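You operate a simulated robot arm through the tools that you are given. There is no shell and no other tool.

Carry out the task below with a simulated robot arm. There is one attempt and no reset: what you move stays moved.

JOB
Try the plug gauge in the ring board's three rings and tip the tight one's tab to red.
Fine: try all three first; tight is where the gauge will not sink; leave the other tabs; gauge back in its stand.

Only the result counts: the job must be done as asked and must still hold three seconds after the hand-in. Knocking over, shifting, dropping, spilling or breaking anything else fails it.

ROBOT AND FRAMES
A 7-joint arm with a two-finger parallel gripper, fixed in place. Base frame: the origin is at the foot of the arm, x ahead of it, y to its left, z up. Lengths are in m, angles in rad, forces in N, time in s.
Its first joint turns from -2.304 to 2.304 rad. Payload 3.91 kg.
The TCP is the grasp point between the finger pads, 0.03 m short of the fingertips. In the tool frame z runs along the fingers and y along their closing line. The gripper opens to 0.11 m. The fingers are 0.02 m wide and 0.01 m thick; the gripper's body (0.048 by 0.112 m) begins 0.055 m behind the TCP.
Orientation is that of the tool frame in the base frame, as [roll, pitch, yaw] about the fixed x, y, z axes, in that order (R = Rz(yaw) Ry(pitch) Rx(roll)). With the fingers straight down and closing along the base's y, the tool's x points along the base's -x, its y along +y and its z along -z.

CONTROLS
- The arm moves only by the tool send_rows. Its argument "deltas" is a list of rows, each a list of 7 numbers: the shift along the tool's x, y, z in m, then the turn, a rotation vector about the tool's x, y, z in rad, then the opening, from 0 (shut) to 1 (fully open). In form: [[tx, ty, tz, rx, ry, rz, claw], ...]. A call has 1 to 20 rows; each row shifts and turns the commanded pose from where the row before left it, along the tool's axes as they then stand. A row lasts 0.2 s, in which the tool goes at most 0.05 m and 0.15 rad; a call with a longer step from one row to the next is refused whole, and so is a gripper value outside its range. A pose out of reach is approached as far as the arm can. The call stops where the force on the tool passes 40 N (or 10 N more than at its start, if that is more) or the arm is blocked; 0.2 s more then pass. Each finger travels about 0.108 m/s and halts on what it meets, pressing with about 40 N; the grip force reading is that of the motor and also rises with nothing between the fingers. The clock runs only during rows and for 0.2 s after the last one: add rows that do not move to give the fingers time. The reply holds the time, the measured pose of the TCP, the force on the tool along the base axes, the opening and the grip force, in the units named above and with some noise, with the torque about the TCP (base axes, N m) and any sound that the robot's microphone picked up.
- Cameras (640 x 400 px; columns grow to the right, rows downward): "scene" is fixed at [0.2211, 0.4984, 1.4119]; the picture's right is [0.53, -0.85, 0.00], its down [-0.66, -0.42, -0.62] and it looks along [0.53, 0.33, -0.78] (base axes); focal length 239 px, centre (320, 200). "wrist" rides on the gripper at [0.072, 0.017, -0.103] in the tool frame; the picture's right is [-0.23, 0.97, 0.00], its down [-0.76, -0.18, -0.62] and it looks along [-0.61, -0.14, 0.78] (tool axes); focal length 222 px, centre (320, 200). There is no depth. A picture from a camera that has moved, and an enlarged one, comes with that camera's place and axes in the base frame and with its lens.
- camera(camera): a new picture of that camera. It takes no simulated time.
- enlarge(camera, box): a new picture of the part [left, top, right, bottom] of that camera's present view, enlarged. It takes no simulated time.
- job_done(): hands the job in; it is judged then, once.

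Nothing tells you positions but the pictures and the camera data. Unless the task says otherwise, let go and move clear before handing in.

The tools are called after "Call:" as name(argument=value, ...) on one line, values as JSON. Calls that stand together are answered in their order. send_rows: Moves the arm, as the interface text tells. Its arguments: {"type":"object","properties":{"deltas":{"type":"array","items":{"type":"array","items":{"type":"number"}}}},"required":["deltas"]} The other tools are called the same way: camera (camera) takes a picture; enlarge (camera, box) takes an enlarged picture of a part of a camera's view; job_done () hands the job in.

At the start:

```text
t: 0.0
tool_pos: [0.4529, 0.5486, 1.1623]
tcp_rot: [-3.14, 0.001, -3.142]
force: [-0.7, -0.2, -0.1]
moment: [0.0, 0.0, 0.0]
finger_gap: 0.1101
gripper_force: 0.1
```

scene: 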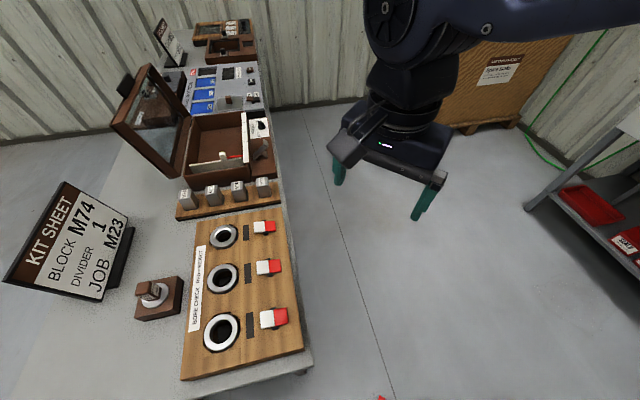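
wrist: 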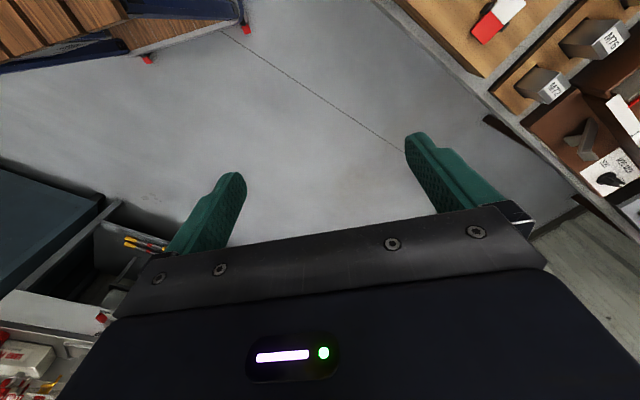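

I see the ring board with three rings and three rocker tabs near the picture's lower middle, with the plug gauge in its small wooden stand left of it. I'll take closer pictures before moving.

Call:
enlarge(camera="scene", box=[120, 200, 320, 390])

Call:
enlarge(camera="scene", box=[125, 260, 195, 330])

Call:
enlarge(camera="scene", box=[195, 210, 315, 290])

```text
2.11 times, centred on (220, 295) of scene
camera zoom: at [0.2211, 0.4984, 1.4119], right [0.53, -0.85, 0.0], down [-0.66, -0.42, -0.62], along [0.53, 0.33, -0.78], focal length 503 px, centre (530, 0)
```

zoom: 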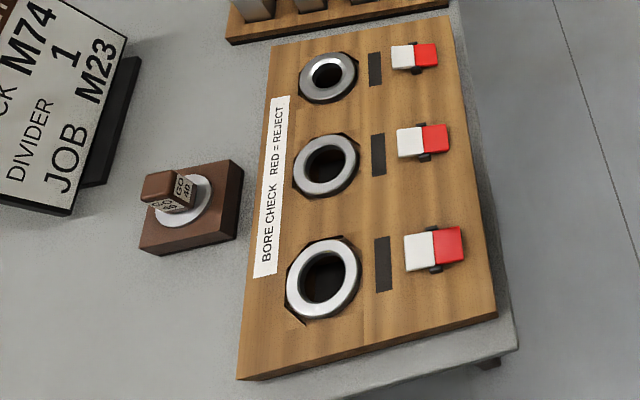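

```text
5.71 times, centred on (160, 295) of scene
camera zoom: at [0.2211, 0.4984, 1.4119], right [0.53, -0.85, 0.0], down [-0.66, -0.42, -0.62], along [0.53, 0.33, -0.78], focal length 1366 px, centre (1234, -343)
```

zoom: 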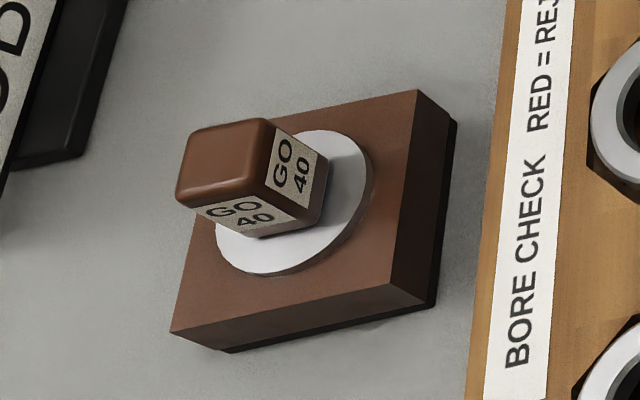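

```text
5.00 times, centred on (255, 250) of scene
camera zoom: at [0.2211, 0.4984, 1.4119], right [0.53, -0.85, 0.0], down [-0.66, -0.42, -0.62], along [0.53, 0.33, -0.78], focal length 1195 px, centre (645, -50)
```

zoom: 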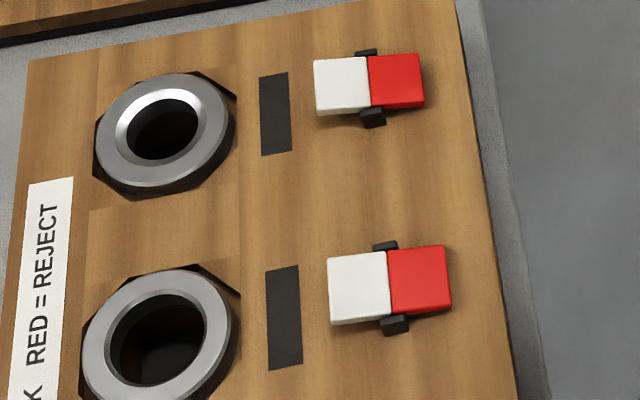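

The table top appears to be near z ≈ 0.83, with the rings in a line at about 45° and the gauge near (0.17, 0.88). Next I turn the tool by 45° and move high above the near side to look at the board with the wrist camera.

Call:
send_rows(deltas=[[0, 0, 0, 0, 0, -0.1309, 1], [0, 0, 0, 0, 0, -0.1309, 1], [0, 0, 0, 0, 0, -0.1309, 1], [0, 0, 0, 0, 0, -0.1309, 1], [0, 0, 0, 0, 0, -0.1309, 1], [0, 0, 0, 0, 0, -0.1309, 1], [0.0161, 0.0339, 0.00775, 0, 0, 0, 1], [0.0161, 0.0339, 0.00775, 0, 0, 0, 1], [0.0161, 0.0339, 0.00775, 0, 0, 0, 1], [0.0161, 0.0339, 0.00775, 0, 0, 0, 1], [0.0161, 0.0339, 0.00775, 0, 0, 0, 1], [0.0161, 0.0339, 0.00775, 0, 0, 0, 1], [0.0161, 0.0339, 0.00775, 0, 0, 0, 1], [0.0161, 0.0339, 0.00775, 0, 0, 0, 1], [0, 0, 0, 0, 0, 0, 1]])

Call:
camera(camera="wrist")

Call:
camera(camera="scene")

```text
t: 3.2
tool_pos: [0.1669, 0.6505, 1.103]
tcp_rot: [3.14, 0.001, -2.355]
force: [-0.1, -0.4, 0.0]
moment: [0.0, 0.01, 0.0]
finger_gap: 0.1098
gripper_force: 0.0
```

```text
taken
camera wrist: at [0.106, 0.6108, 1.2064], right [-0.53, 0.85, 0.0], down [0.66, 0.41, 0.62], along [0.53, 0.33, -0.78], focal length 222 px, centre (320, 200)
```

wrist: 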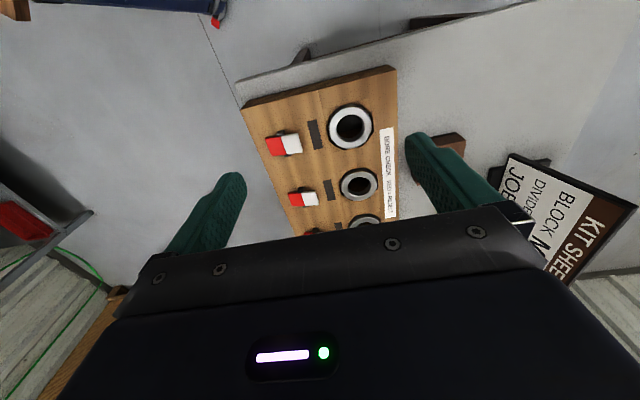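

```text
taken
```

scene: 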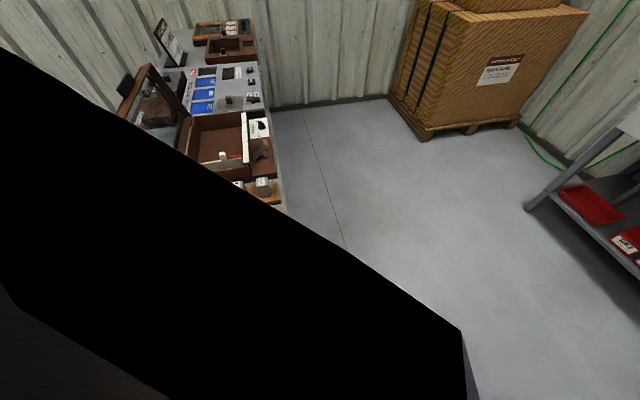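

The wrist picture is upside down relative to the arm (its top is nearest the base), and ring 3 appears where the scene view put it. I move further over the board to bring rings, tabs and gauge into the upper half.

Call:
send_rows(deltas=[[-0.0394, 0.0136, -0.01175, 0, 0, 0, 1], [-0.0394, 0.0136, -0.01175, 0, 0, 0, 1], [-0.0394, 0.0136, -0.01175, 0, 0, 0, 1], [-0.0394, 0.0136, -0.01175, 0, 0, 0, 1], [0, 0, 0, 0, 0, 0, 1]])

Call:
camera(camera="wrist")

Call:
enlarge(camera="wrist", box=[200, 0, 520, 200])

```text
t: 4.4
tool_pos: [0.2431, 0.7964, 1.1468]
tcp_rot: [-3.142, 0.002, -2.356]
force: [-0.2, -1.4, 0.2]
moment: [0.0, 0.01, 0.04]
finger_gap: 0.1101
gripper_force: 0.1
```

```text
taken
camera wrist: at [0.181, 0.7563, 1.2516], right [-0.53, 0.85, 0.0], down [0.66, 0.41, 0.62], along [0.53, 0.33, -0.78], focal length 222 px, centre (320, 200)
```

wrist: 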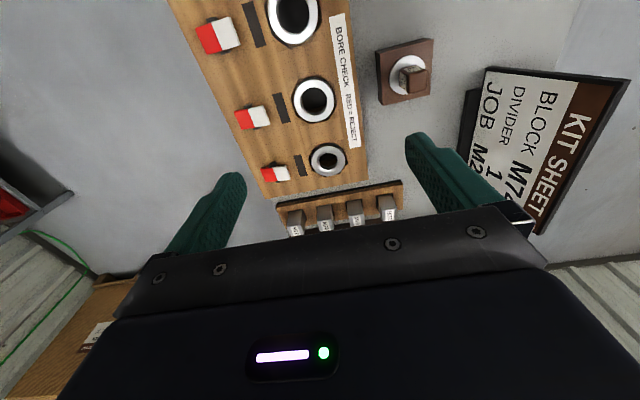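

```text
2.00 times, centred on (360, 100) of wrist
camera zoom: at [0.181, 0.7563, 1.2516], right [-0.53, 0.85, 0.0], down [0.66, 0.41, 0.62], along [0.53, 0.33, -0.78], focal length 444 px, centre (240, 400)
```

zoom: 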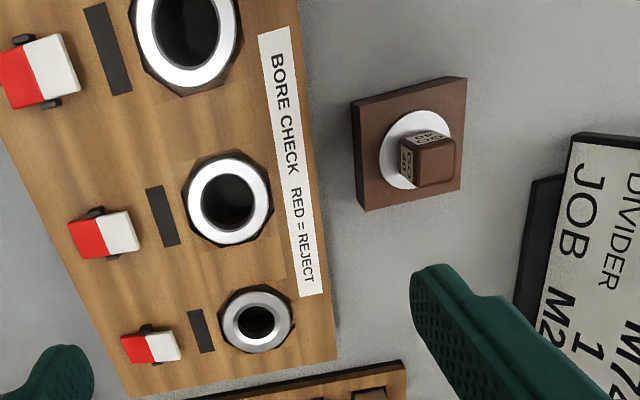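

Triangulation gives ring centres near (0.354,0.883), (0.274,0.802), (0.193,0.721) at z≈0.857 and the gauge handle top near (0.165,0.914,0.89). I zoom on the gauge and tabs for precise alignment.

Call:
enlarge(camera="wrist", box=[370, 30, 440, 110])

Call:
enlarge(camera="wrist", box=[220, 90, 360, 190])

Call:
enlarge(camera="wrist", box=[180, 0, 340, 100])

```text
5.00 times, centred on (405, 70) of wrist
camera zoom: at [0.181, 0.7563, 1.2516], right [-0.53, 0.85, 0.0], down [0.66, 0.41, 0.62], along [0.53, 0.33, -0.78], focal length 1111 px, centre (-105, 850)
```

zoom: 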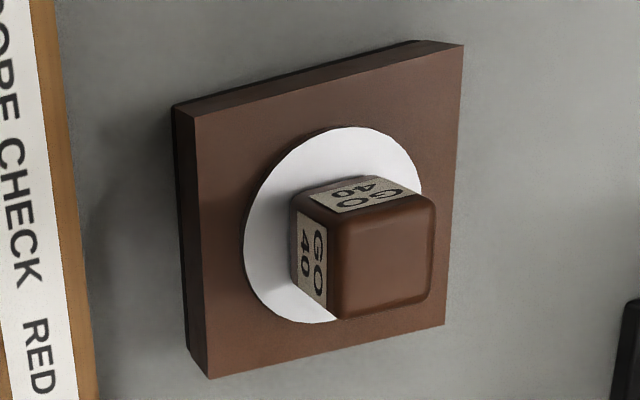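

```text
4.00 times, centred on (290, 140) of wrist
camera zoom: at [0.181, 0.7563, 1.2516], right [-0.53, 0.85, 0.0], down [0.66, 0.41, 0.62], along [0.53, 0.33, -0.78], focal length 888 px, centre (440, 440)
```

zoom: 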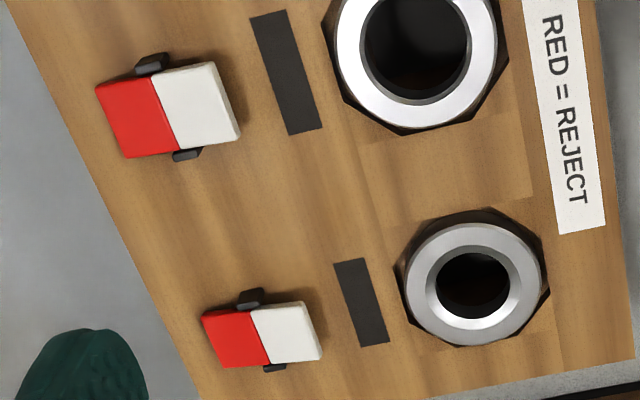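

```text
4.00 times, centred on (260, 50) of wrist
camera zoom: at [0.181, 0.7563, 1.2516], right [-0.53, 0.85, 0.0], down [0.66, 0.41, 0.62], along [0.53, 0.33, -0.78], focal length 888 px, centre (560, 800)
```

zoom: 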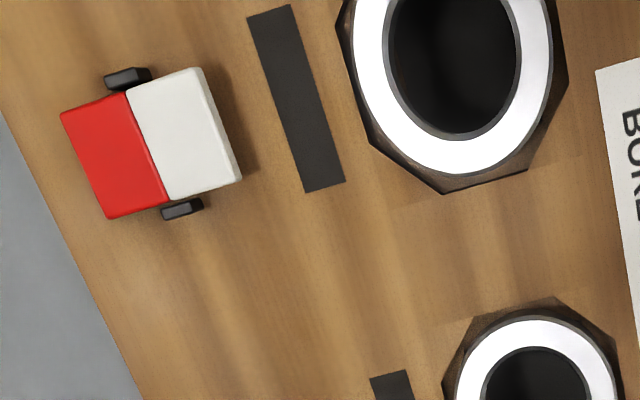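

The stand and handle line up with the board axis, so my present yaw suits the grasp. I move above the gauge, narrow the fingers a little, and check alignment with the wrist camera.

Call:
send_rows(deltas=[[-0.00552, 0.02774, 0.02936, 0, 0, 0, 0.75], [-0.00552, 0.02774, 0.02936, 0, 0, 0, 0.75], [-0.00552, 0.02774, 0.02936, 0, 0, 0, 0.75], [-0.00552, 0.02774, 0.02936, 0, 0, 0, 0.75], [-0.00552, 0.02774, 0.02936, 0, 0, 0, 0.75], [0, 0, 0, 0, 0, 0, 0.75]])

Call:
camera(camera="wrist")

Call:
camera(camera="scene")

```text
t: 5.8
tool_pos: [0.1651, 0.9159, 0.9985]
tcp_rot: [3.141, 0.002, -2.356]
force: [0.3, -0.6, 1.3]
moment: [0.04, 0.02, 0.02]
finger_gap: 0.0826
gripper_force: 0.1
```

```text
taken
camera wrist: at [0.1025, 0.8761, 1.1032], right [-0.53, 0.85, 0.0], down [0.66, 0.41, 0.62], along [0.53, 0.33, -0.78], focal length 222 px, centre (320, 200)
```

wrist: 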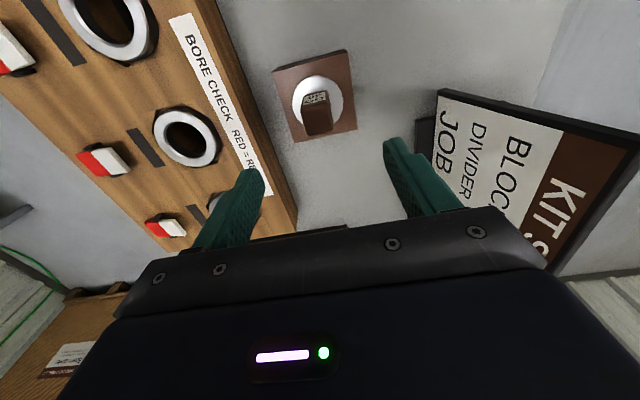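

```text
taken
```

scene: 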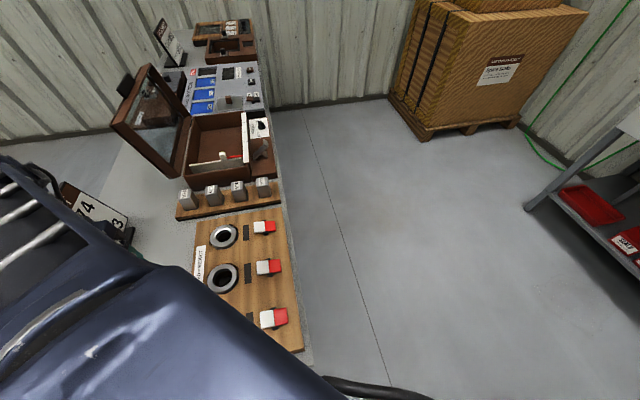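

The gauge lies between and below the open fingers. I zoom in to refine its position before descending.

Call:
enlarge(camera="wrist", box=[265, 40, 365, 150])

```text
3.64 times, centred on (315, 95) of wrist
camera zoom: at [0.1025, 0.8761, 1.1032], right [-0.53, 0.85, 0.0], down [0.66, 0.41, 0.62], along [0.53, 0.33, -0.78], focal length 808 px, centre (338, 582)
```

zoom: 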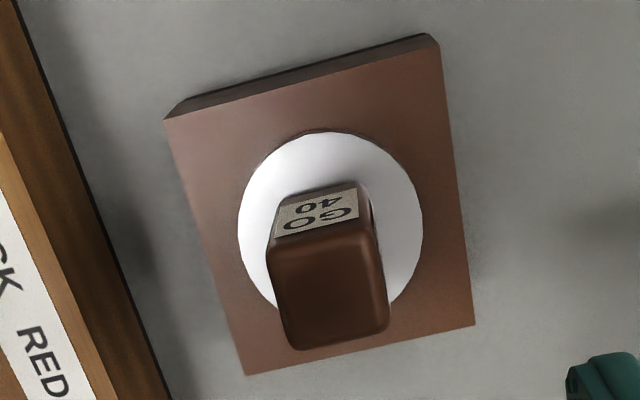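

The handle centre comes out at about (0.165, 0.9135), within 2 mm of the tool axis. I descend with a small correction, stopping with the fingertips just above the flange.

Call:
send_rows(deltas=[[0.0018, -0.0019, 0.03, 0, 0, 0, 0.7], [0, 0, 0.03, 0, 0, 0, 0.7], [0, 0, 0.03, 0, 0, 0, 0.7], [0, 0, 0.0275, 0, 0, 0, 0.7], [0, 0, 0, 0, 0, 0, 0.7]])

Call:
camera(camera="wrist")

Call:
enlarge(camera="wrist", box=[220, 80, 440, 220])

```text
t: 7.0
tool_pos: [0.166, 0.9132, 0.8821]
tcp_rot: [-3.14, -0.001, -2.356]
force: [0.7, -0.3, 0.5]
moment: [-0.02, 0.01, 0.03]
finger_gap: 0.0771
gripper_force: 0.1
```

```text
taken
camera wrist: at [0.1033, 0.8743, 0.9864], right [-0.53, 0.85, 0.0], down [0.66, 0.41, 0.62], along [0.53, 0.33, -0.78], focal length 222 px, centre (320, 200)
```

wrist: 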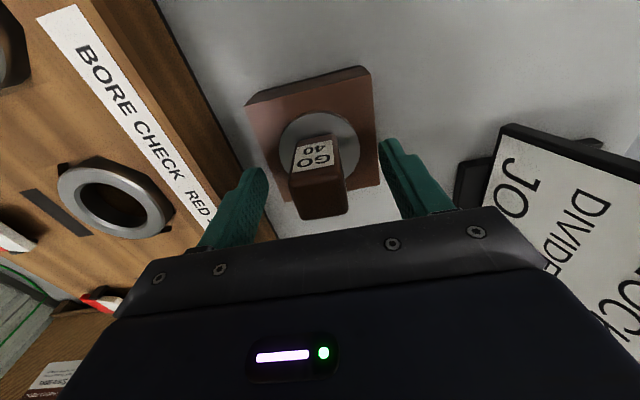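

```text
2.86 times, centred on (330, 150) of wrist
camera zoom: at [0.1033, 0.8743, 0.9864], right [-0.53, 0.85, 0.0], down [0.66, 0.41, 0.62], along [0.53, 0.33, -0.78], focal length 635 px, centre (291, 343)
```

zoom: 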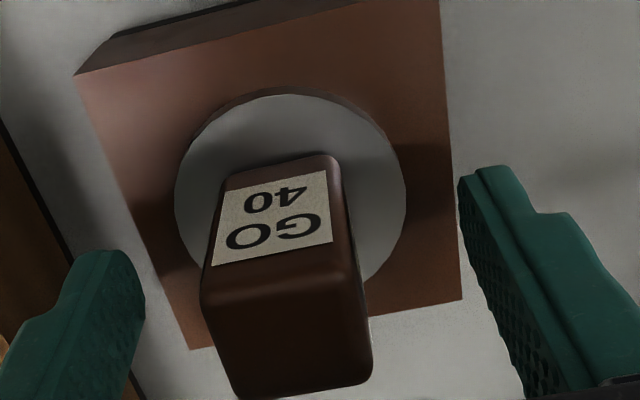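

The handle sits between the fingers, about 1 mm toward the right finger. I nudge across, lower slightly, and close.

Call:
send_rows(deltas=[[0, 0.001, 0.003, 0, 0, 0, 0.7], [0, 0, 0, 0, 0, 0, 0.5], [0, 0, 0, 0, 0, 0, 0.4], [0, 0, 0, 0, 0, 0, 0.3], [0, 0, 0, 0, 0, 0, 0.2], [0, 0, 0, 0, 0, 0, 0.0], [0, 0, 0, 0, 0, 0, 0.0], [0, 0, 0, 0, 0, 0, 0.0]])

Call:
enlarge(camera="wrist", box=[220, 80, 440, 220])

```text
t: 8.8
tool_pos: [0.1649, 0.9153, 0.8811]
tcp_rot: [-3.138, 0.0, -2.356]
force: [0.5, -0.3, -0.5]
moment: [-0.06, -0.09, 0.01]
finger_gap: 0.0276
gripper_force: 40.0
```

```text
2.86 times, centred on (330, 150) of wrist
camera zoom: at [0.1021, 0.8746, 0.984], right [-0.53, 0.85, 0.0], down [0.66, 0.41, 0.62], along [0.53, 0.33, -0.78], focal length 635 px, centre (291, 343)
```

zoom: 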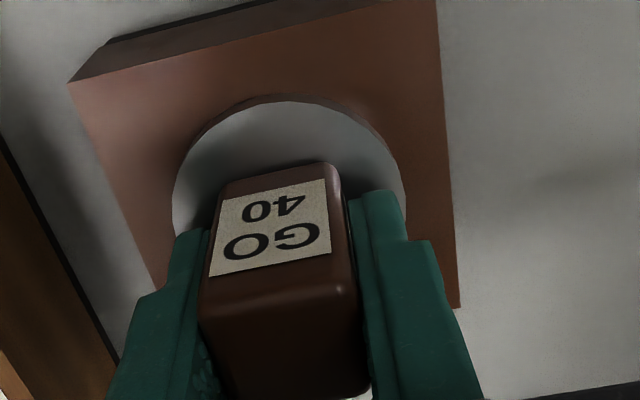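

The gauge is gripped (gap 0.0276 m, 40 N). I lift it straight up, gently at first.

Call:
send_rows(deltas=[[0, 0, -0.005, 0, 0, 0, 0], [0, 0, -0.01, 0, 0, 0, 0], [0, 0, -0.015, 0, 0, 0, 0], [0, 0, -0.02, 0, 0, 0, 0], [0, 0, -0.02, 0, 0, 0, 0], [0, 0, 0, 0, 0, 0, 0]])

Call:
camera(camera="wrist")

Call:
camera(camera="scene")

```text
t: 10.2
tool_pos: [0.1645, 0.916, 0.9502]
tcp_rot: [-3.14, 0.0, -2.354]
force: [-0.1, -0.3, -3.7]
moment: [0.01, 0.01, 0.0]
finger_gap: 0.0276
gripper_force: 40.0
```

```text
taken
camera wrist: at [0.1023, 0.8767, 1.0537], right [-0.53, 0.85, 0.0], down [0.66, 0.41, 0.62], along [0.53, 0.33, -0.78], focal length 222 px, centre (320, 200)
```

wrist: 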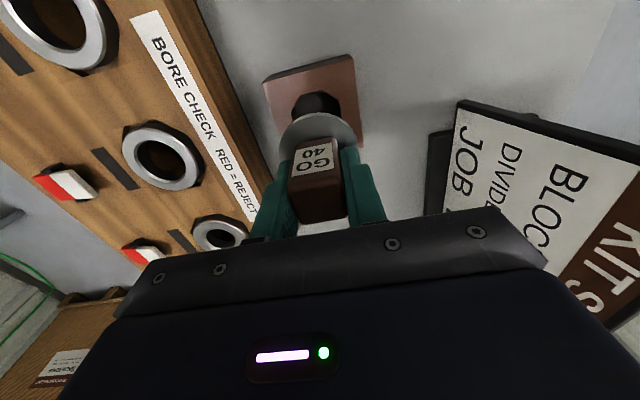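

```text
taken
```

scene: 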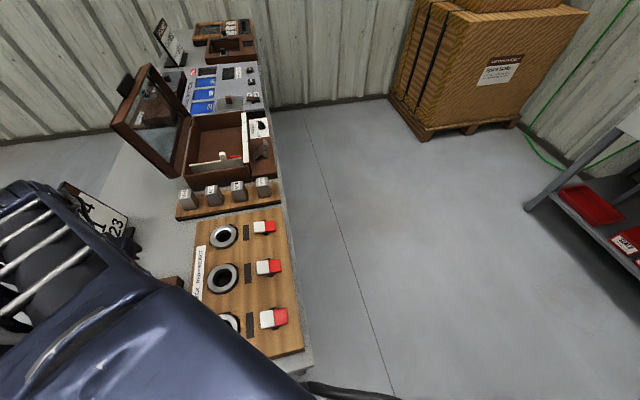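

The gauge is out of its stand and the stand's hole shows below it. I zoom in to see the plug and the hole.

Call:
enlarge(camera="wrist", box=[250, 50, 370, 170])

Call:
enlarge(camera="wrist", box=[0, 0, 270, 260])

```text
3.33 times, centred on (310, 110) of wrist
camera zoom: at [0.1023, 0.8767, 1.0537], right [-0.53, 0.85, 0.0], down [0.66, 0.41, 0.62], along [0.53, 0.33, -0.78], focal length 740 px, centre (353, 500)
```

zoom: 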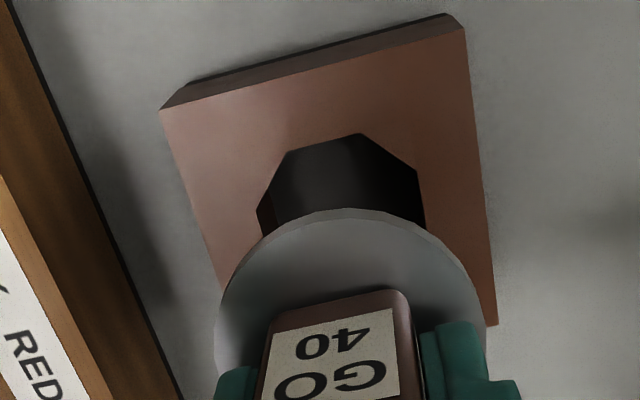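

```text
1.54 times, centred on (135, 130) of wrist
camera zoom: at [0.1023, 0.8767, 1.0537], right [-0.53, 0.85, 0.0], down [0.66, 0.41, 0.62], along [0.53, 0.33, -0.78], focal length 342 px, centre (605, 308)
```

zoom: 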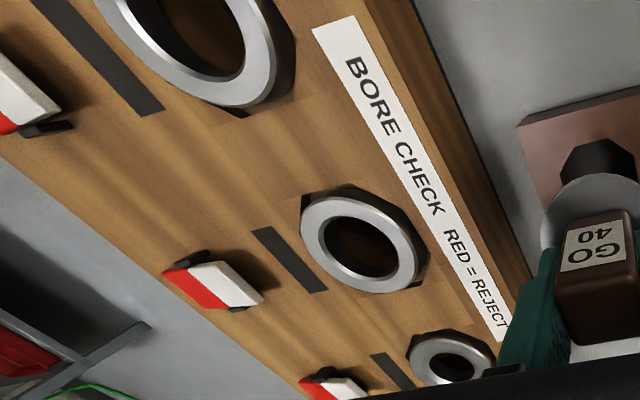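

The stand hole is roomy (about 47 mm), and the gauge weighs about 3.5 N. I raise it a little more and carry it over ring 2, then check alignment.

Call:
send_rows(deltas=[[0, 0, -0.02, 0, 0, 0, 0], [0.0003, -0.0391, 0, 0, 0, 0, 0], [0.0003, -0.0391, 0, 0, 0, 0, 0], [0.0004, -0.0391, 0, 0, 0, 0, 0], [0.0004, -0.039, 0, 0, 0, 0, 0], [0, 0, 0, 0, 0, 0, 0], [0, 0, 0, 0, 0, 0, 0]])

Call:
camera(camera="wrist")

Call:
camera(camera="scene")

```text
t: 11.8
tool_pos: [0.2741, 0.8026, 0.9702]
tcp_rot: [3.141, 0.0, -2.357]
force: [0.5, 0.5, -3.7]
moment: [-0.02, -0.03, -0.01]
finger_gap: 0.0277
gripper_force: 39.7
```

```text
taken
camera wrist: at [0.2114, 0.7628, 1.0744], right [-0.53, 0.85, 0.0], down [0.66, 0.41, 0.62], along [0.53, 0.33, -0.78], focal length 222 px, centre (320, 200)
```

wrist: 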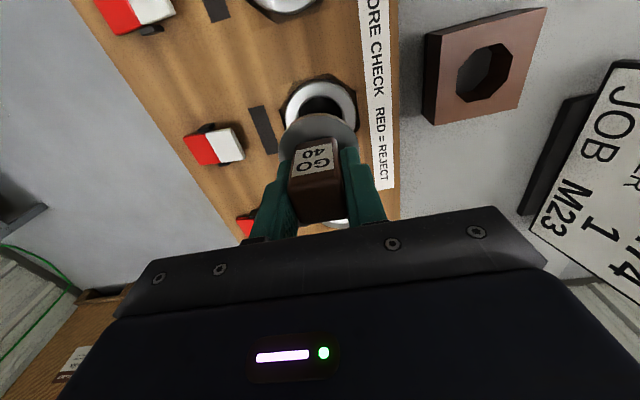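

```text
taken
```

scene: 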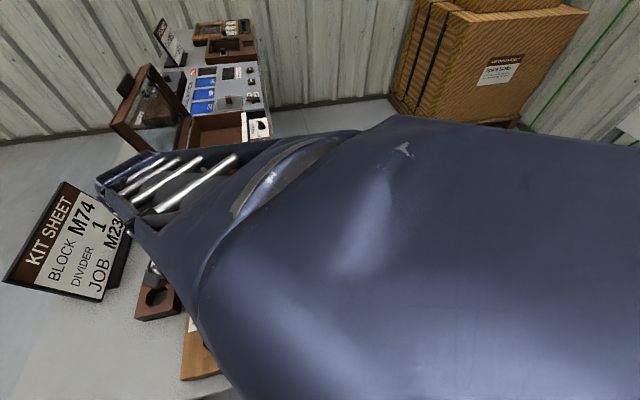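

The gauge is over ring 2. I zoom to compare the ring centre with the flange centre.

Call:
enlarge(camera="wrist", box=[260, 60, 380, 180])

Call:
enlarge(camera="wrist", box=[410, 0, 570, 140])

Call:
enlarge(camera="wrist", box=[90, 0, 270, 180])

```text
3.33 times, centred on (320, 120) of wrist
camera zoom: at [0.2114, 0.7628, 1.0744], right [-0.53, 0.85, 0.0], down [0.66, 0.41, 0.62], along [0.53, 0.33, -0.78], focal length 740 px, centre (320, 467)
```

zoom: 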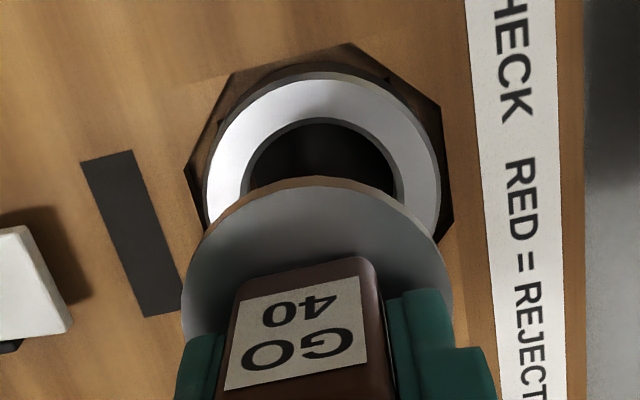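

```text
2.86 times, centred on (490, 70) of wrist
camera zoom: at [0.2114, 0.7628, 1.0744], right [-0.53, 0.85, 0.0], down [0.66, 0.41, 0.62], along [0.53, 0.33, -0.78], focal length 635 px, centre (-166, 571)
```

zoom: 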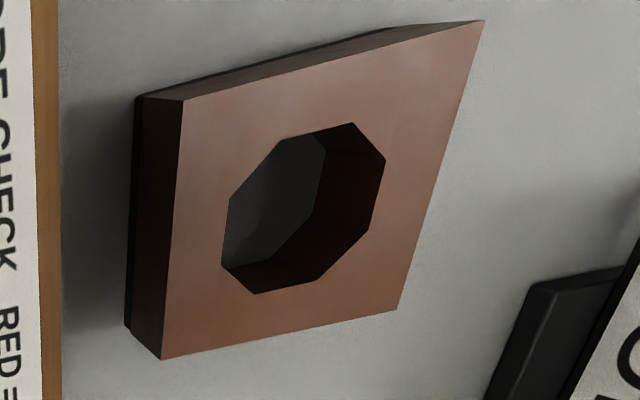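

```text
2.22 times, centred on (180, 90) of wrist
camera zoom: at [0.2114, 0.7628, 1.0744], right [-0.53, 0.85, 0.0], down [0.66, 0.41, 0.62], along [0.53, 0.33, -0.78], focal length 494 px, centre (631, 444)
```

zoom: 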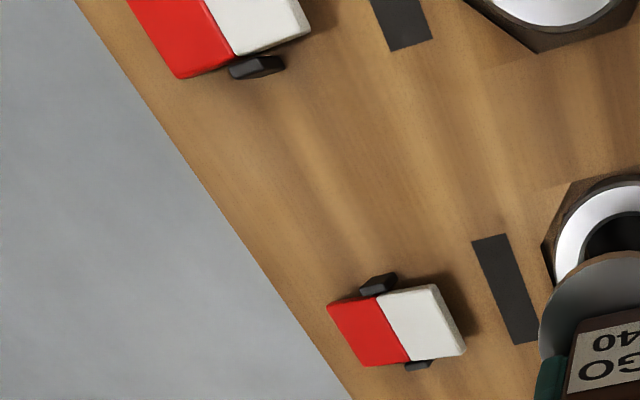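

The ring centre appears about 1–1.5 mm to the right (+tool y) of the gauge's axis. I correct that, lower part of the way, and look again.

Call:
send_rows(deltas=[[0, 0.0012, 0.01, 0, 0, 0, 0], [0, 0, 0.01, 0, 0, 0, 0], [0, 0, 0.005, 0, 0, 0, 0], [0, 0, 0, 0, 0, 0, 0], [0, 0, 0, 0, 0, 0, 0]])

Call:
enlarge(camera="wrist", box=[260, 60, 380, 180])

```text
t: 13.0
tool_pos: [0.2724, 0.8033, 0.946]
tcp_rot: [-3.14, -0.001, -2.357]
force: [0.0, 0.5, -3.3]
moment: [-0.01, -0.03, -0.02]
finger_gap: 0.0278
gripper_force: 39.7
```

```text
3.33 times, centred on (320, 120) of wrist
camera zoom: at [0.2102, 0.764, 1.0497], right [-0.53, 0.85, 0.0], down [0.66, 0.41, 0.62], along [0.53, 0.33, -0.78], focal length 740 px, centre (320, 467)
```

zoom: 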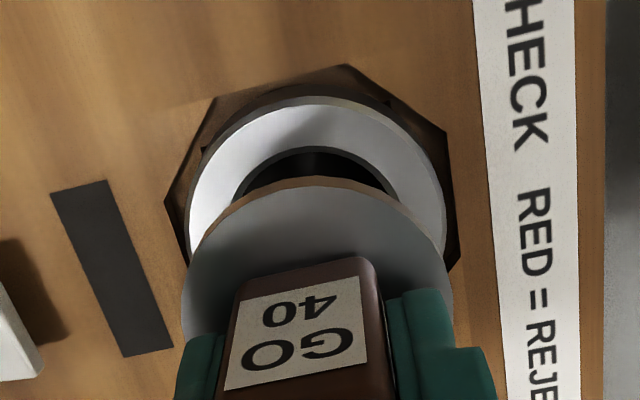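

The flange and ring now look concentric across the picture. I lower in small steps and watch the force.

Call:
send_rows(deltas=[[0, 0, 0.004, 0, 0, 0, 0], [0, 0, 0.004, 0, 0, 0, 0], [0, 0, 0.004, 0, 0, 0, 0], [0, 0, 0.003, 0, 0, 0, 0], [0, 0, 0, 0, 0, 0, 0]])

Call:
enlarge(camera="wrist", box=[260, 60, 380, 180])

```text
t: 14.2
tool_pos: [0.2732, 0.8041, 0.9292]
tcp_rot: [3.141, 0.0, -2.358]
force: [-0.4, -0.7, -3.8]
moment: [0.05, -0.03, 0.01]
finger_gap: 0.0279
gripper_force: 40.1
```

```text
3.33 times, centred on (320, 120) of wrist
camera zoom: at [0.211, 0.7647, 1.0344], right [-0.53, 0.85, 0.0], down [0.66, 0.41, 0.62], along [0.53, 0.33, -0.78], focal length 740 px, centre (320, 467)
```

zoom: 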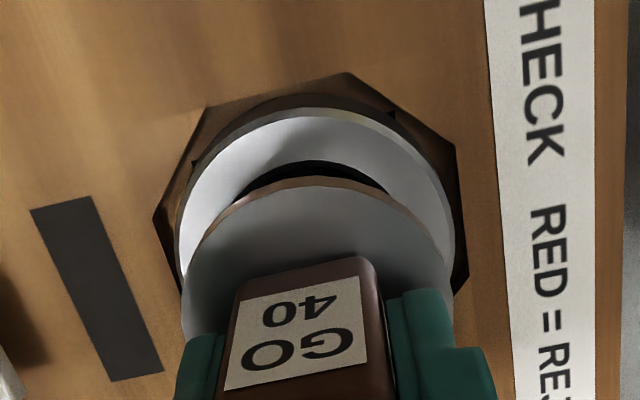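

No contact yet and centring holds. I continue down slowly.

Call:
send_rows(deltas=[[0, 0, 0.003, 0, 0, 0, 0], [0, 0, 0.003, 0, 0, 0, 0], [0, 0, 0.003, 0, 0, 0, 0], [0, 0, 0.003, 0, 0, 0, 0], [0, 0, 0, 0, 0, 0, 0]])

Call:
enlarge(camera="wrist", box=[260, 60, 380, 180])

```text
t: 15.4
tool_pos: [0.2722, 0.8043, 0.9183]
tcp_rot: [3.141, 0.0, -2.356]
force: [0.0, 0.4, -4.0]
moment: [-0.02, -0.02, 0.0]
finger_gap: 0.0277
gripper_force: 40.2
```

```text
3.33 times, centred on (320, 120) of wrist
camera zoom: at [0.2099, 0.7647, 1.0217], right [-0.53, 0.85, 0.0], down [0.66, 0.41, 0.62], along [0.53, 0.33, -0.78], focal length 740 px, centre (320, 467)
```

zoom: 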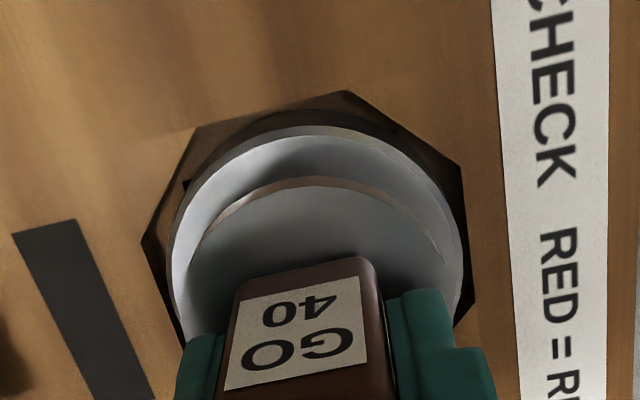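

Still free and centred. I continue the descent another 12 mm.

Call:
send_rows(deltas=[[0, 0, 0.002, 0, 0, 0, 0], [0, 0, 0.002, 0, 0, 0, 0], [0, 0, 0.002, 0, 0, 0, 0], [0, 0, 0.002, 0, 0, 0, 0], [0, 0, 0.002, 0, 0, 0, 0], [0, 0, 0, 0, 0, 0, 0]])

Call:
enlarge(camera="wrist", box=[260, 60, 380, 180])

```text
t: 16.8
tool_pos: [0.2716, 0.805, 0.908]
tcp_rot: [3.141, 0.001, -2.357]
force: [0.4, 0.4, -3.1]
moment: [0.0, -0.01, -0.03]
finger_gap: 0.0277
gripper_force: 40.0
```

```text
3.33 times, centred on (320, 120) of wrist
camera zoom: at [0.2097, 0.7646, 1.0116], right [-0.53, 0.85, 0.0], down [0.66, 0.41, 0.62], along [0.53, 0.33, -0.78], focal length 740 px, centre (320, 467)
```

zoom: 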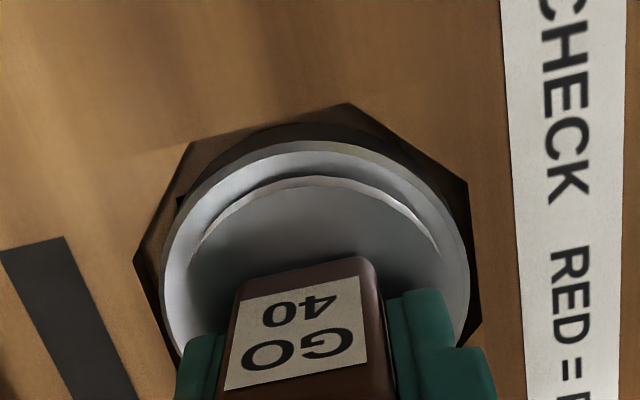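

Still no resistance. I continue in small steps until the flange meets the ring.

Call:
send_rows(deltas=[[0, 0, 0.002, 0, 0, 0, 0], [0, 0, 0.002, 0, 0, 0, 0], [0, 0, 0.001, 0, 0, 0, 0], [0, 0, 0, 0, 0, 0, 0]])

Call:
enlarge(camera="wrist", box=[260, 60, 380, 180])

```text
t: 17.8
tool_pos: [0.2719, 0.8047, 0.9027]
tcp_rot: [3.141, 0.001, -2.357]
force: [0.6, -0.5, -3.3]
moment: [-0.02, -0.02, 0.0]
finger_gap: 0.0278
gripper_force: 39.8
```

```text
3.33 times, centred on (320, 120) of wrist
camera zoom: at [0.2101, 0.7648, 1.007], right [-0.53, 0.85, 0.0], down [0.66, 0.41, 0.62], along [0.53, 0.33, -0.78], focal length 740 px, centre (320, 467)
```

zoom: 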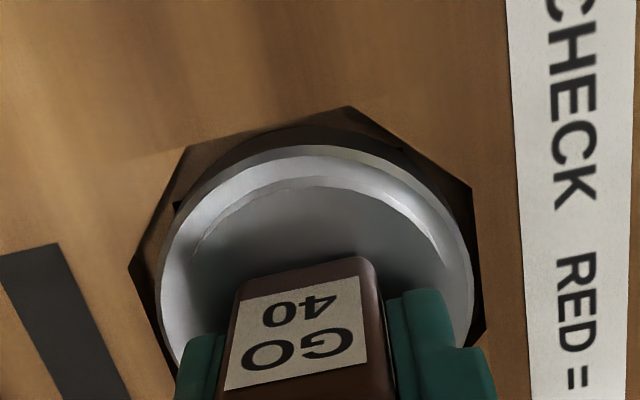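

The flange is only a few millimetres above the ring. I go on in 1 mm steps.

Call:
send_rows(deltas=[[0, 0, 0.001, 0, 0, 0, 0], [0, 0, 0.001, 0, 0, 0, 0], [0, 0, 0.001, 0, 0, 0, 0], [0, 0, 0, 0, 0, 0, 0]])

Call:
enlarge(camera="wrist", box=[260, 60, 380, 180])

```text
t: 18.8
tool_pos: [0.2729, 0.8055, 0.9016]
tcp_rot: [3.138, 0.003, -2.355]
force: [-1.7, 0.5, 29.8]
moment: [-0.27, -0.31, -0.01]
finger_gap: 0.0275
gripper_force: 40.3
```

```text
3.33 times, centred on (320, 120) of wrist
camera zoom: at [0.2103, 0.7647, 1.0055], right [-0.53, 0.85, 0.0], down [0.66, 0.41, 0.63], along [0.53, 0.33, -0.78], focal length 740 px, centre (320, 467)
```

zoom: 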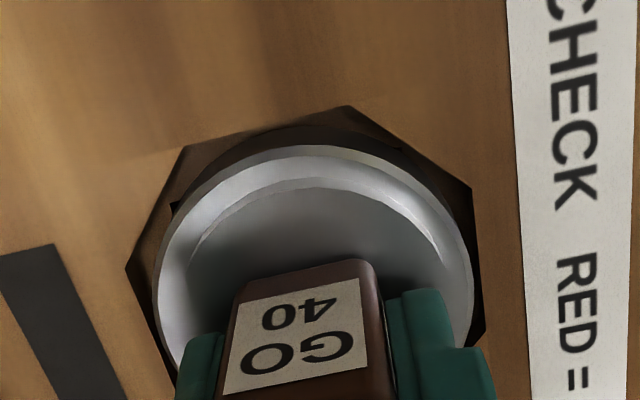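

The flange now rests on ring 2 at TCP z ≈ 0.901, which matches full sinking (stand height plus about 21 mm), so ring 2 is loose. I lift out and go to ring 3.

Call:
send_rows(deltas=[[0, 0, -0.003, 0, 0, 0, 0], [0, 0, -0.007, 0, 0, 0, 0], [0, 0, -0.015, 0, 0, 0, 0], [0, 0, -0.02, 0, 0, 0, 0], [0, 0, -0.02, 0, 0, 0, 0], [0.0383, 0, 0, 0, 0, 0, 0], [0.0383, 0, 0, 0, 0, 0, 0], [0.0384, 0, 0, 0, 0, 0, 0], [0, 0, 0, 0, 0, 0, 0], [0, 0, 0, 0, 0, 0, 0]])

Call:
camera(camera="wrist")

Call:
enlarge(camera="wrist", box=[260, 60, 380, 180])

Call:
camera(camera="scene")

```text
t: 21.0
tool_pos: [0.1902, 0.7208, 0.9643]
tcp_rot: [3.141, -0.001, -2.356]
force: [-0.7, 0.2, -3.3]
moment: [0.02, -0.01, 0.01]
finger_gap: 0.028
gripper_force: 40.3
```

```text
taken
camera wrist: at [0.129, 0.6818, 1.0681], right [-0.53, 0.85, 0.0], down [0.66, 0.41, 0.62], along [0.53, 0.33, -0.78], focal length 222 px, centre (320, 200)
```

wrist: 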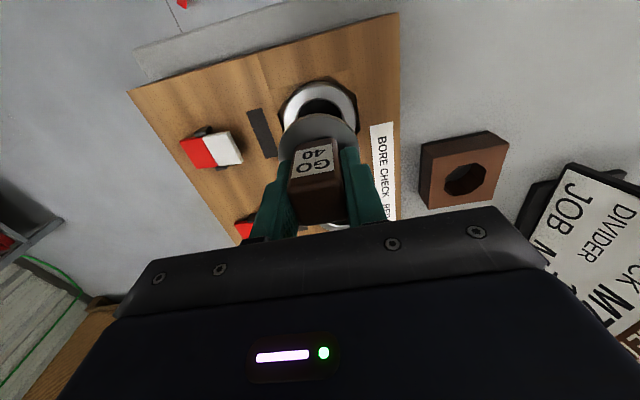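

```text
3.33 times, centred on (320, 120) of wrist
camera zoom: at [0.129, 0.6818, 1.0681], right [-0.53, 0.85, 0.0], down [0.66, 0.41, 0.62], along [0.53, 0.33, -0.78], focal length 740 px, centre (320, 467)
```

zoom: 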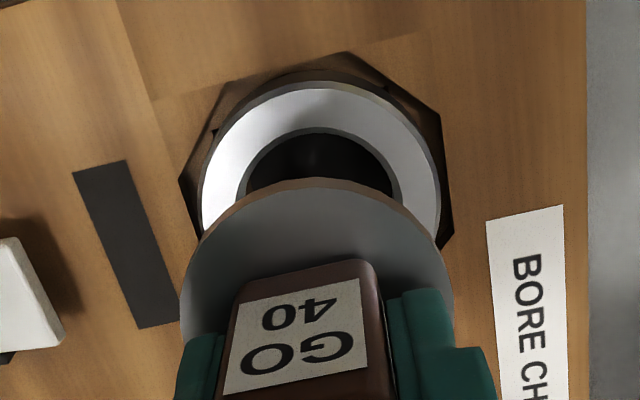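

```text
taken
```

scene: 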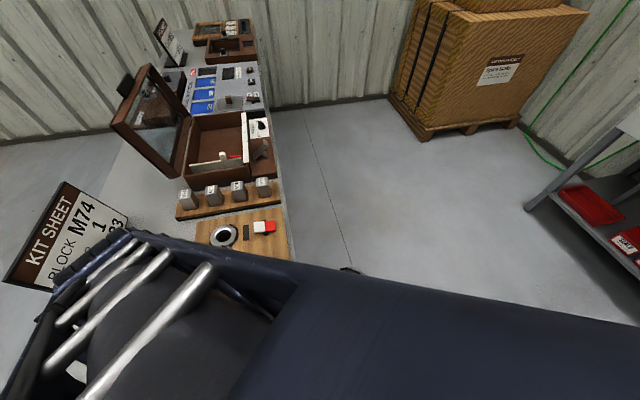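

Ring 3 lies about half a millimetre off; I correct slightly and descend, slowing near the ring.

Call:
send_rows(deltas=[[-0.0006, 0.0005, 0.006, 0, 0, 0, 0], [0, 0, 0.006, 0, 0, 0, 0], [0, 0, 0.006, 0, 0, 0, 0], [0, 0, 0.006, 0, 0, 0, 0], [0, 0, 0.006, 0, 0, 0, 0], [0, 0, 0.004, 0, 0, 0, 0], [0, 0, 0, 0, 0, 0, 0], [0, 0, 0, 0, 0, 0, 0]])

Call:
enlarge(camera="wrist", box=[260, 60, 380, 180])

```text
t: 22.8
tool_pos: [0.1902, 0.7241, 0.9317]
tcp_rot: [3.14, 0.001, -2.356]
force: [0.6, -0.2, -3.4]
moment: [0.04, -0.02, 0.02]
finger_gap: 0.0279
gripper_force: 40.2
```

```text
3.33 times, centred on (320, 120) of wrist
camera zoom: at [0.128, 0.6837, 1.035], right [-0.53, 0.85, 0.0], down [0.66, 0.41, 0.62], along [0.53, 0.33, -0.78], focal length 740 px, centre (320, 467)
```

zoom: 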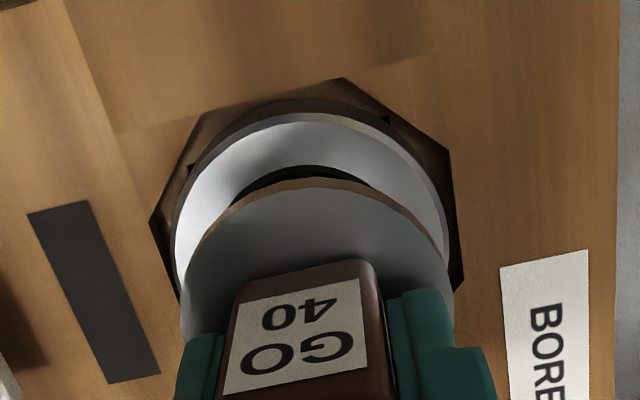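

Slightly over-corrected sideways; I shift back 0.7 mm and keep descending.

Call:
send_rows(deltas=[[0, -0.0007, 0, 0, 0, 0, 0], [0, 0, 0.003, 0, 0, 0, 0], [0, 0, 0.003, 0, 0, 0, 0], [0, 0, 0.003, 0, 0, 0, 0], [0, 0, 0.003, 0, 0, 0, 0], [0, 0, 0.003, 0, 0, 0, 0], [0, 0, 0.003, 0, 0, 0, 0], [0, 0, 0.003, 0, 0, 0, 0], [0, 0, 0.003, 0, 0, 0, 0], [0, 0, 0, 0, 0, 0, 0]])

Call:
enlarge(camera="wrist", box=[260, 60, 380, 180])

```text
t: 25.0
tool_pos: [0.1938, 0.7228, 0.9087]
tcp_rot: [3.141, 0.0, -2.356]
force: [0.1, 0.1, -3.0]
moment: [-0.01, 0.03, -0.01]
finger_gap: 0.0276
gripper_force: 40.6
```

```text
3.33 times, centred on (320, 120) of wrist
camera zoom: at [0.1304, 0.6832, 1.012], right [-0.53, 0.85, 0.0], down [0.66, 0.41, 0.62], along [0.53, 0.33, -0.78], focal length 740 px, centre (320, 467)
```

zoom: 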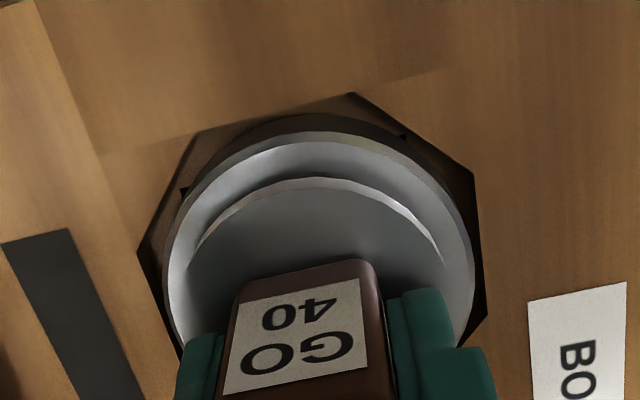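

Still free. I go on down in 1 mm steps to contact.

Call:
send_rows(deltas=[[0, 0, 0.002, 0, 0, 0, 0], [0, 0, 0.002, 0, 0, 0, 0], [0, 0, 0.001, 0, 0, 0, 0], [0, 0, 0.001, 0, 0, 0, 0], [0, 0, 0.001, 0, 0, 0, 0], [0, 0, 0, 0, 0, 0, 0]])

Call:
enlarge(camera="wrist", box=[260, 60, 380, 180])

```text
t: 26.4
tool_pos: [0.193, 0.7244, 0.9024]
tcp_rot: [3.141, 0.004, -2.357]
force: [8.0, 3.6, 29.8]
moment: [-0.44, -0.29, 0.04]
finger_gap: 0.0279
gripper_force: 39.5
```

```text
3.33 times, centred on (320, 120) of wrist
camera zoom: at [0.1305, 0.6837, 1.0054], right [-0.53, 0.85, 0.0], down [0.66, 0.41, 0.63], along [0.53, 0.33, -0.78], focal length 740 px, centre (320, 467)
```

zoom: 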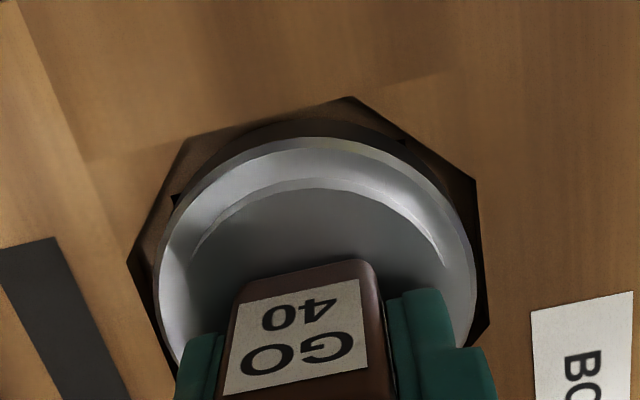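

Ring 3 also lets the gauge sink to the same height (0.901), so it is loose too. I lift out and carry the gauge to ring 1.

Call:
send_rows(deltas=[[0, 0, -0.003, 0, 0, 0, 0], [0, 0, -0.007, 0, 0, 0, 0], [0, 0, -0.015, 0, 0, 0, 0], [0, 0, -0.02, 0, 0, 0, 0], [0, 0, -0.02, 0, 0, 0, 0], [-0.038, 0, 0, 0, 0, 0, 0], [-0.038, 0, 0, 0, 0, 0, 0], [-0.038, 0, 0, 0, 0, 0, 0], [-0.038, 0, 0, 0, 0, 0, 0], [-0.038, 0, 0, 0, 0, 0, 0], [-0.0385, 0, 0, 0, 0, 0, 0], [0, 0, 0, 0, 0, 0, 0], [0, 0, 0, 0, 0, 0, 0]])

Call:
camera(camera="wrist")

Call:
enlarge(camera="wrist", box=[260, 60, 380, 180])

Call:
camera(camera="scene")

```text
t: 29.2
tool_pos: [0.3542, 0.8859, 0.9679]
tcp_rot: [3.141, -0.001, -2.355]
force: [1.0, 0.0, -3.2]
moment: [0.01, 0.01, -0.01]
finger_gap: 0.0278
gripper_force: 39.9
```

```text
taken
camera wrist: at [0.2928, 0.8445, 1.0714], right [-0.53, 0.85, 0.0], down [0.66, 0.41, 0.62], along [0.53, 0.33, -0.78], focal length 222 px, centre (320, 200)
```

wrist: 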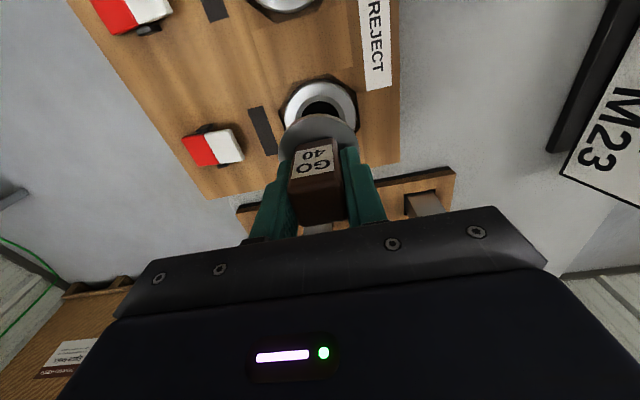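

```text
3.33 times, centred on (320, 120) of wrist
camera zoom: at [0.2928, 0.8445, 1.0714], right [-0.53, 0.85, 0.0], down [0.66, 0.41, 0.62], along [0.53, 0.33, -0.78], focal length 740 px, centre (320, 467)
```

zoom: 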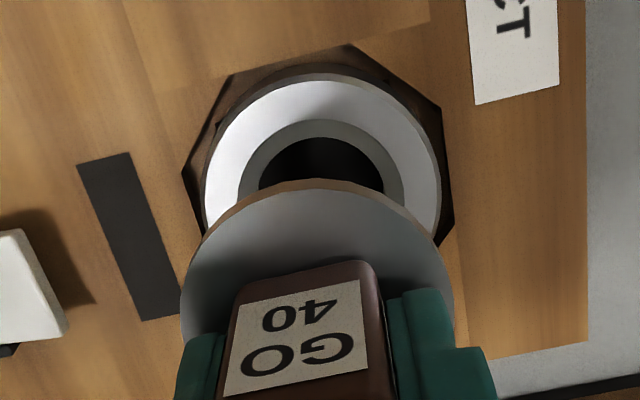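

```text
taken
```

scene: 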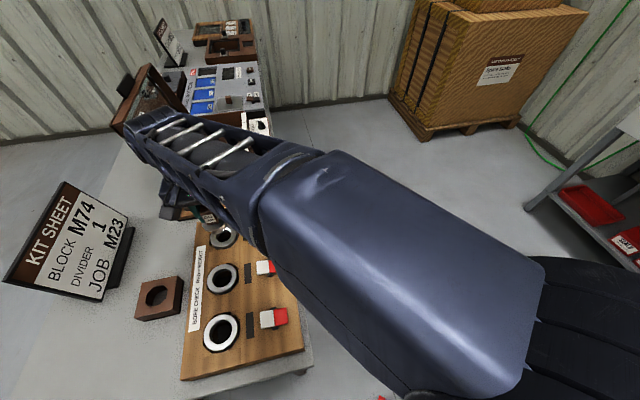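

Ring 1 shows a narrower bore with a wide bevel. I correct 1 mm sideways and descend over it.

Call:
send_rows(deltas=[[0, 0.001, 0.005, 0, 0, 0, 0], [0, 0, 0.005, 0, 0, 0, 0], [0, 0, 0.005, 0, 0, 0, 0], [0, 0, 0.005, 0, 0, 0, 0], [0, 0, 0.005, 0, 0, 0, 0], [0, 0, 0, 0, 0, 0, 0], [0, 0, 0, 0, 0, 0, 0]])

Call:
enlarge(camera="wrist", box=[260, 60, 380, 180])

```text
t: 30.8
tool_pos: [0.3539, 0.8856, 0.9404]
tcp_rot: [-3.141, 0.0, -2.358]
force: [-0.1, -0.1, -3.8]
moment: [0.0, 0.0, 0.0]
finger_gap: 0.0278
gripper_force: 39.9
```

```text
3.33 times, centred on (320, 120) of wrist
camera zoom: at [0.2909, 0.8454, 1.0448], right [-0.53, 0.85, 0.0], down [0.66, 0.41, 0.62], along [0.53, 0.33, -0.78], focal length 740 px, centre (320, 467)
```

zoom: 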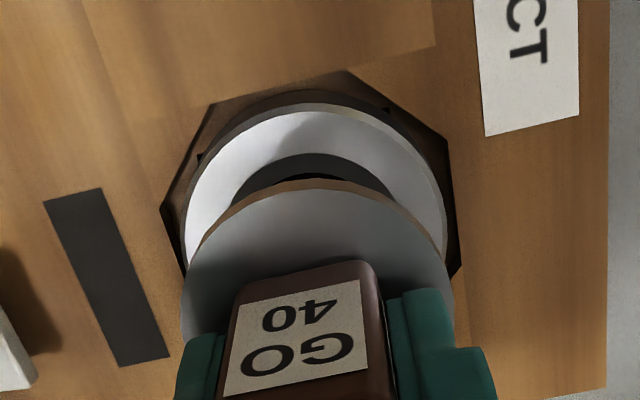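

Centred over ring 1. I descend gently in 1.5 mm steps watching for early resistance.

Call:
send_rows(deltas=[[0, 0, 0.0015, 0, 0, 0, 0], [0, 0, 0.0015, 0, 0, 0, 0], [0, 0, 0.0015, 0, 0, 0, 0], [0, 0, 0.0015, 0, 0, 0, 0], [0, 0, 0.0015, 0, 0, 0, 0], [0, 0, 0.0015, 0, 0, 0, 0], [0, 0, 0.0015, 0, 0, 0, 0], [0, 0, 0, 0, 0, 0, 0]])

Call:
enlarge(camera="wrist", box=[260, 60, 380, 180])

```text
t: 32.6
tool_pos: [0.3528, 0.8861, 0.9297]
tcp_rot: [3.141, 0.0, -2.357]
force: [-0.1, 0.5, -3.4]
moment: [0.01, -0.03, -0.02]
finger_gap: 0.0281
gripper_force: 40.3
```

```text
3.33 times, centred on (320, 120) of wrist
camera zoom: at [0.2902, 0.8466, 1.0333], right [-0.53, 0.85, 0.0], down [0.66, 0.41, 0.62], along [0.53, 0.33, -0.78], focal length 740 px, centre (320, 467)
```

zoom: 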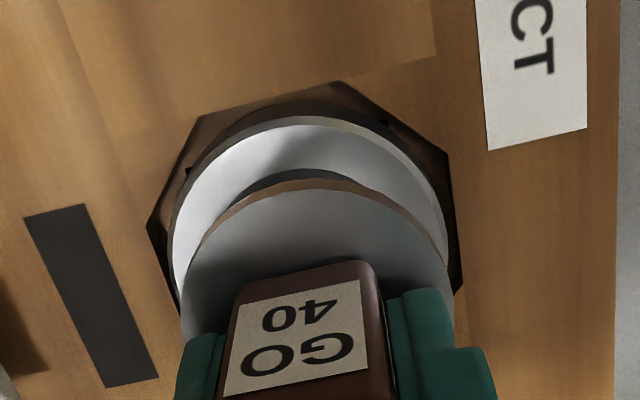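

The ring now appears about 1 mm left; I shift back and continue down.

Call:
send_rows(deltas=[[0, -0.001, 0, 0, 0, 0, 0], [0, 0, 0.0015, 0, 0, 0, 0], [0, 0, 0.0015, 0, 0, 0, 0], [0, 0, 0.0015, 0, 0, 0, 0], [0, 0, 0.0015, 0, 0, 0, 0], [0, 0, 0.0015, 0, 0, 0, 0], [0, 0, 0.0015, 0, 0, 0, 0], [0, 0, 0, 0, 0, 0, 0]])

Call:
enlarge(camera="wrist", box=[260, 60, 380, 180])

```text
t: 34.4
tool_pos: [0.3543, 0.8838, 0.9248]
tcp_rot: [3.139, 0.009, -2.358]
force: [-0.5, -5.1, 6.8]
moment: [-0.24, -0.01, 0.01]
finger_gap: 0.0277
gripper_force: 39.7
stopped in row 8: the force on the tool passed its limit at 41 N (the readings are from after the stop); the commanded pose is now the measured one
```

```text
3.33 times, centred on (320, 120) of wrist
camera zoom: at [0.2922, 0.8449, 1.0284], right [-0.53, 0.85, 0.0], down [0.66, 0.41, 0.63], along [0.53, 0.33, -0.78], focal length 740 px, centre (320, 467)
```

zoom: 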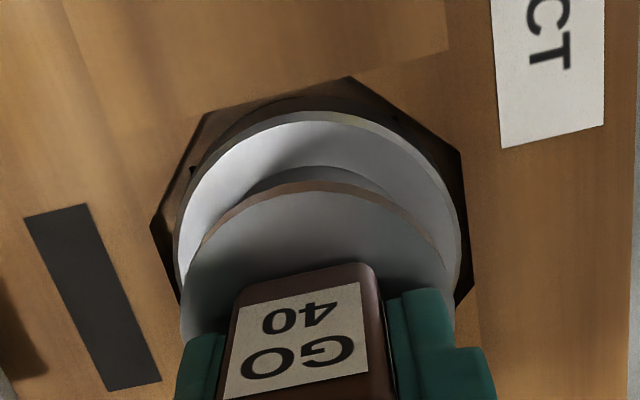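

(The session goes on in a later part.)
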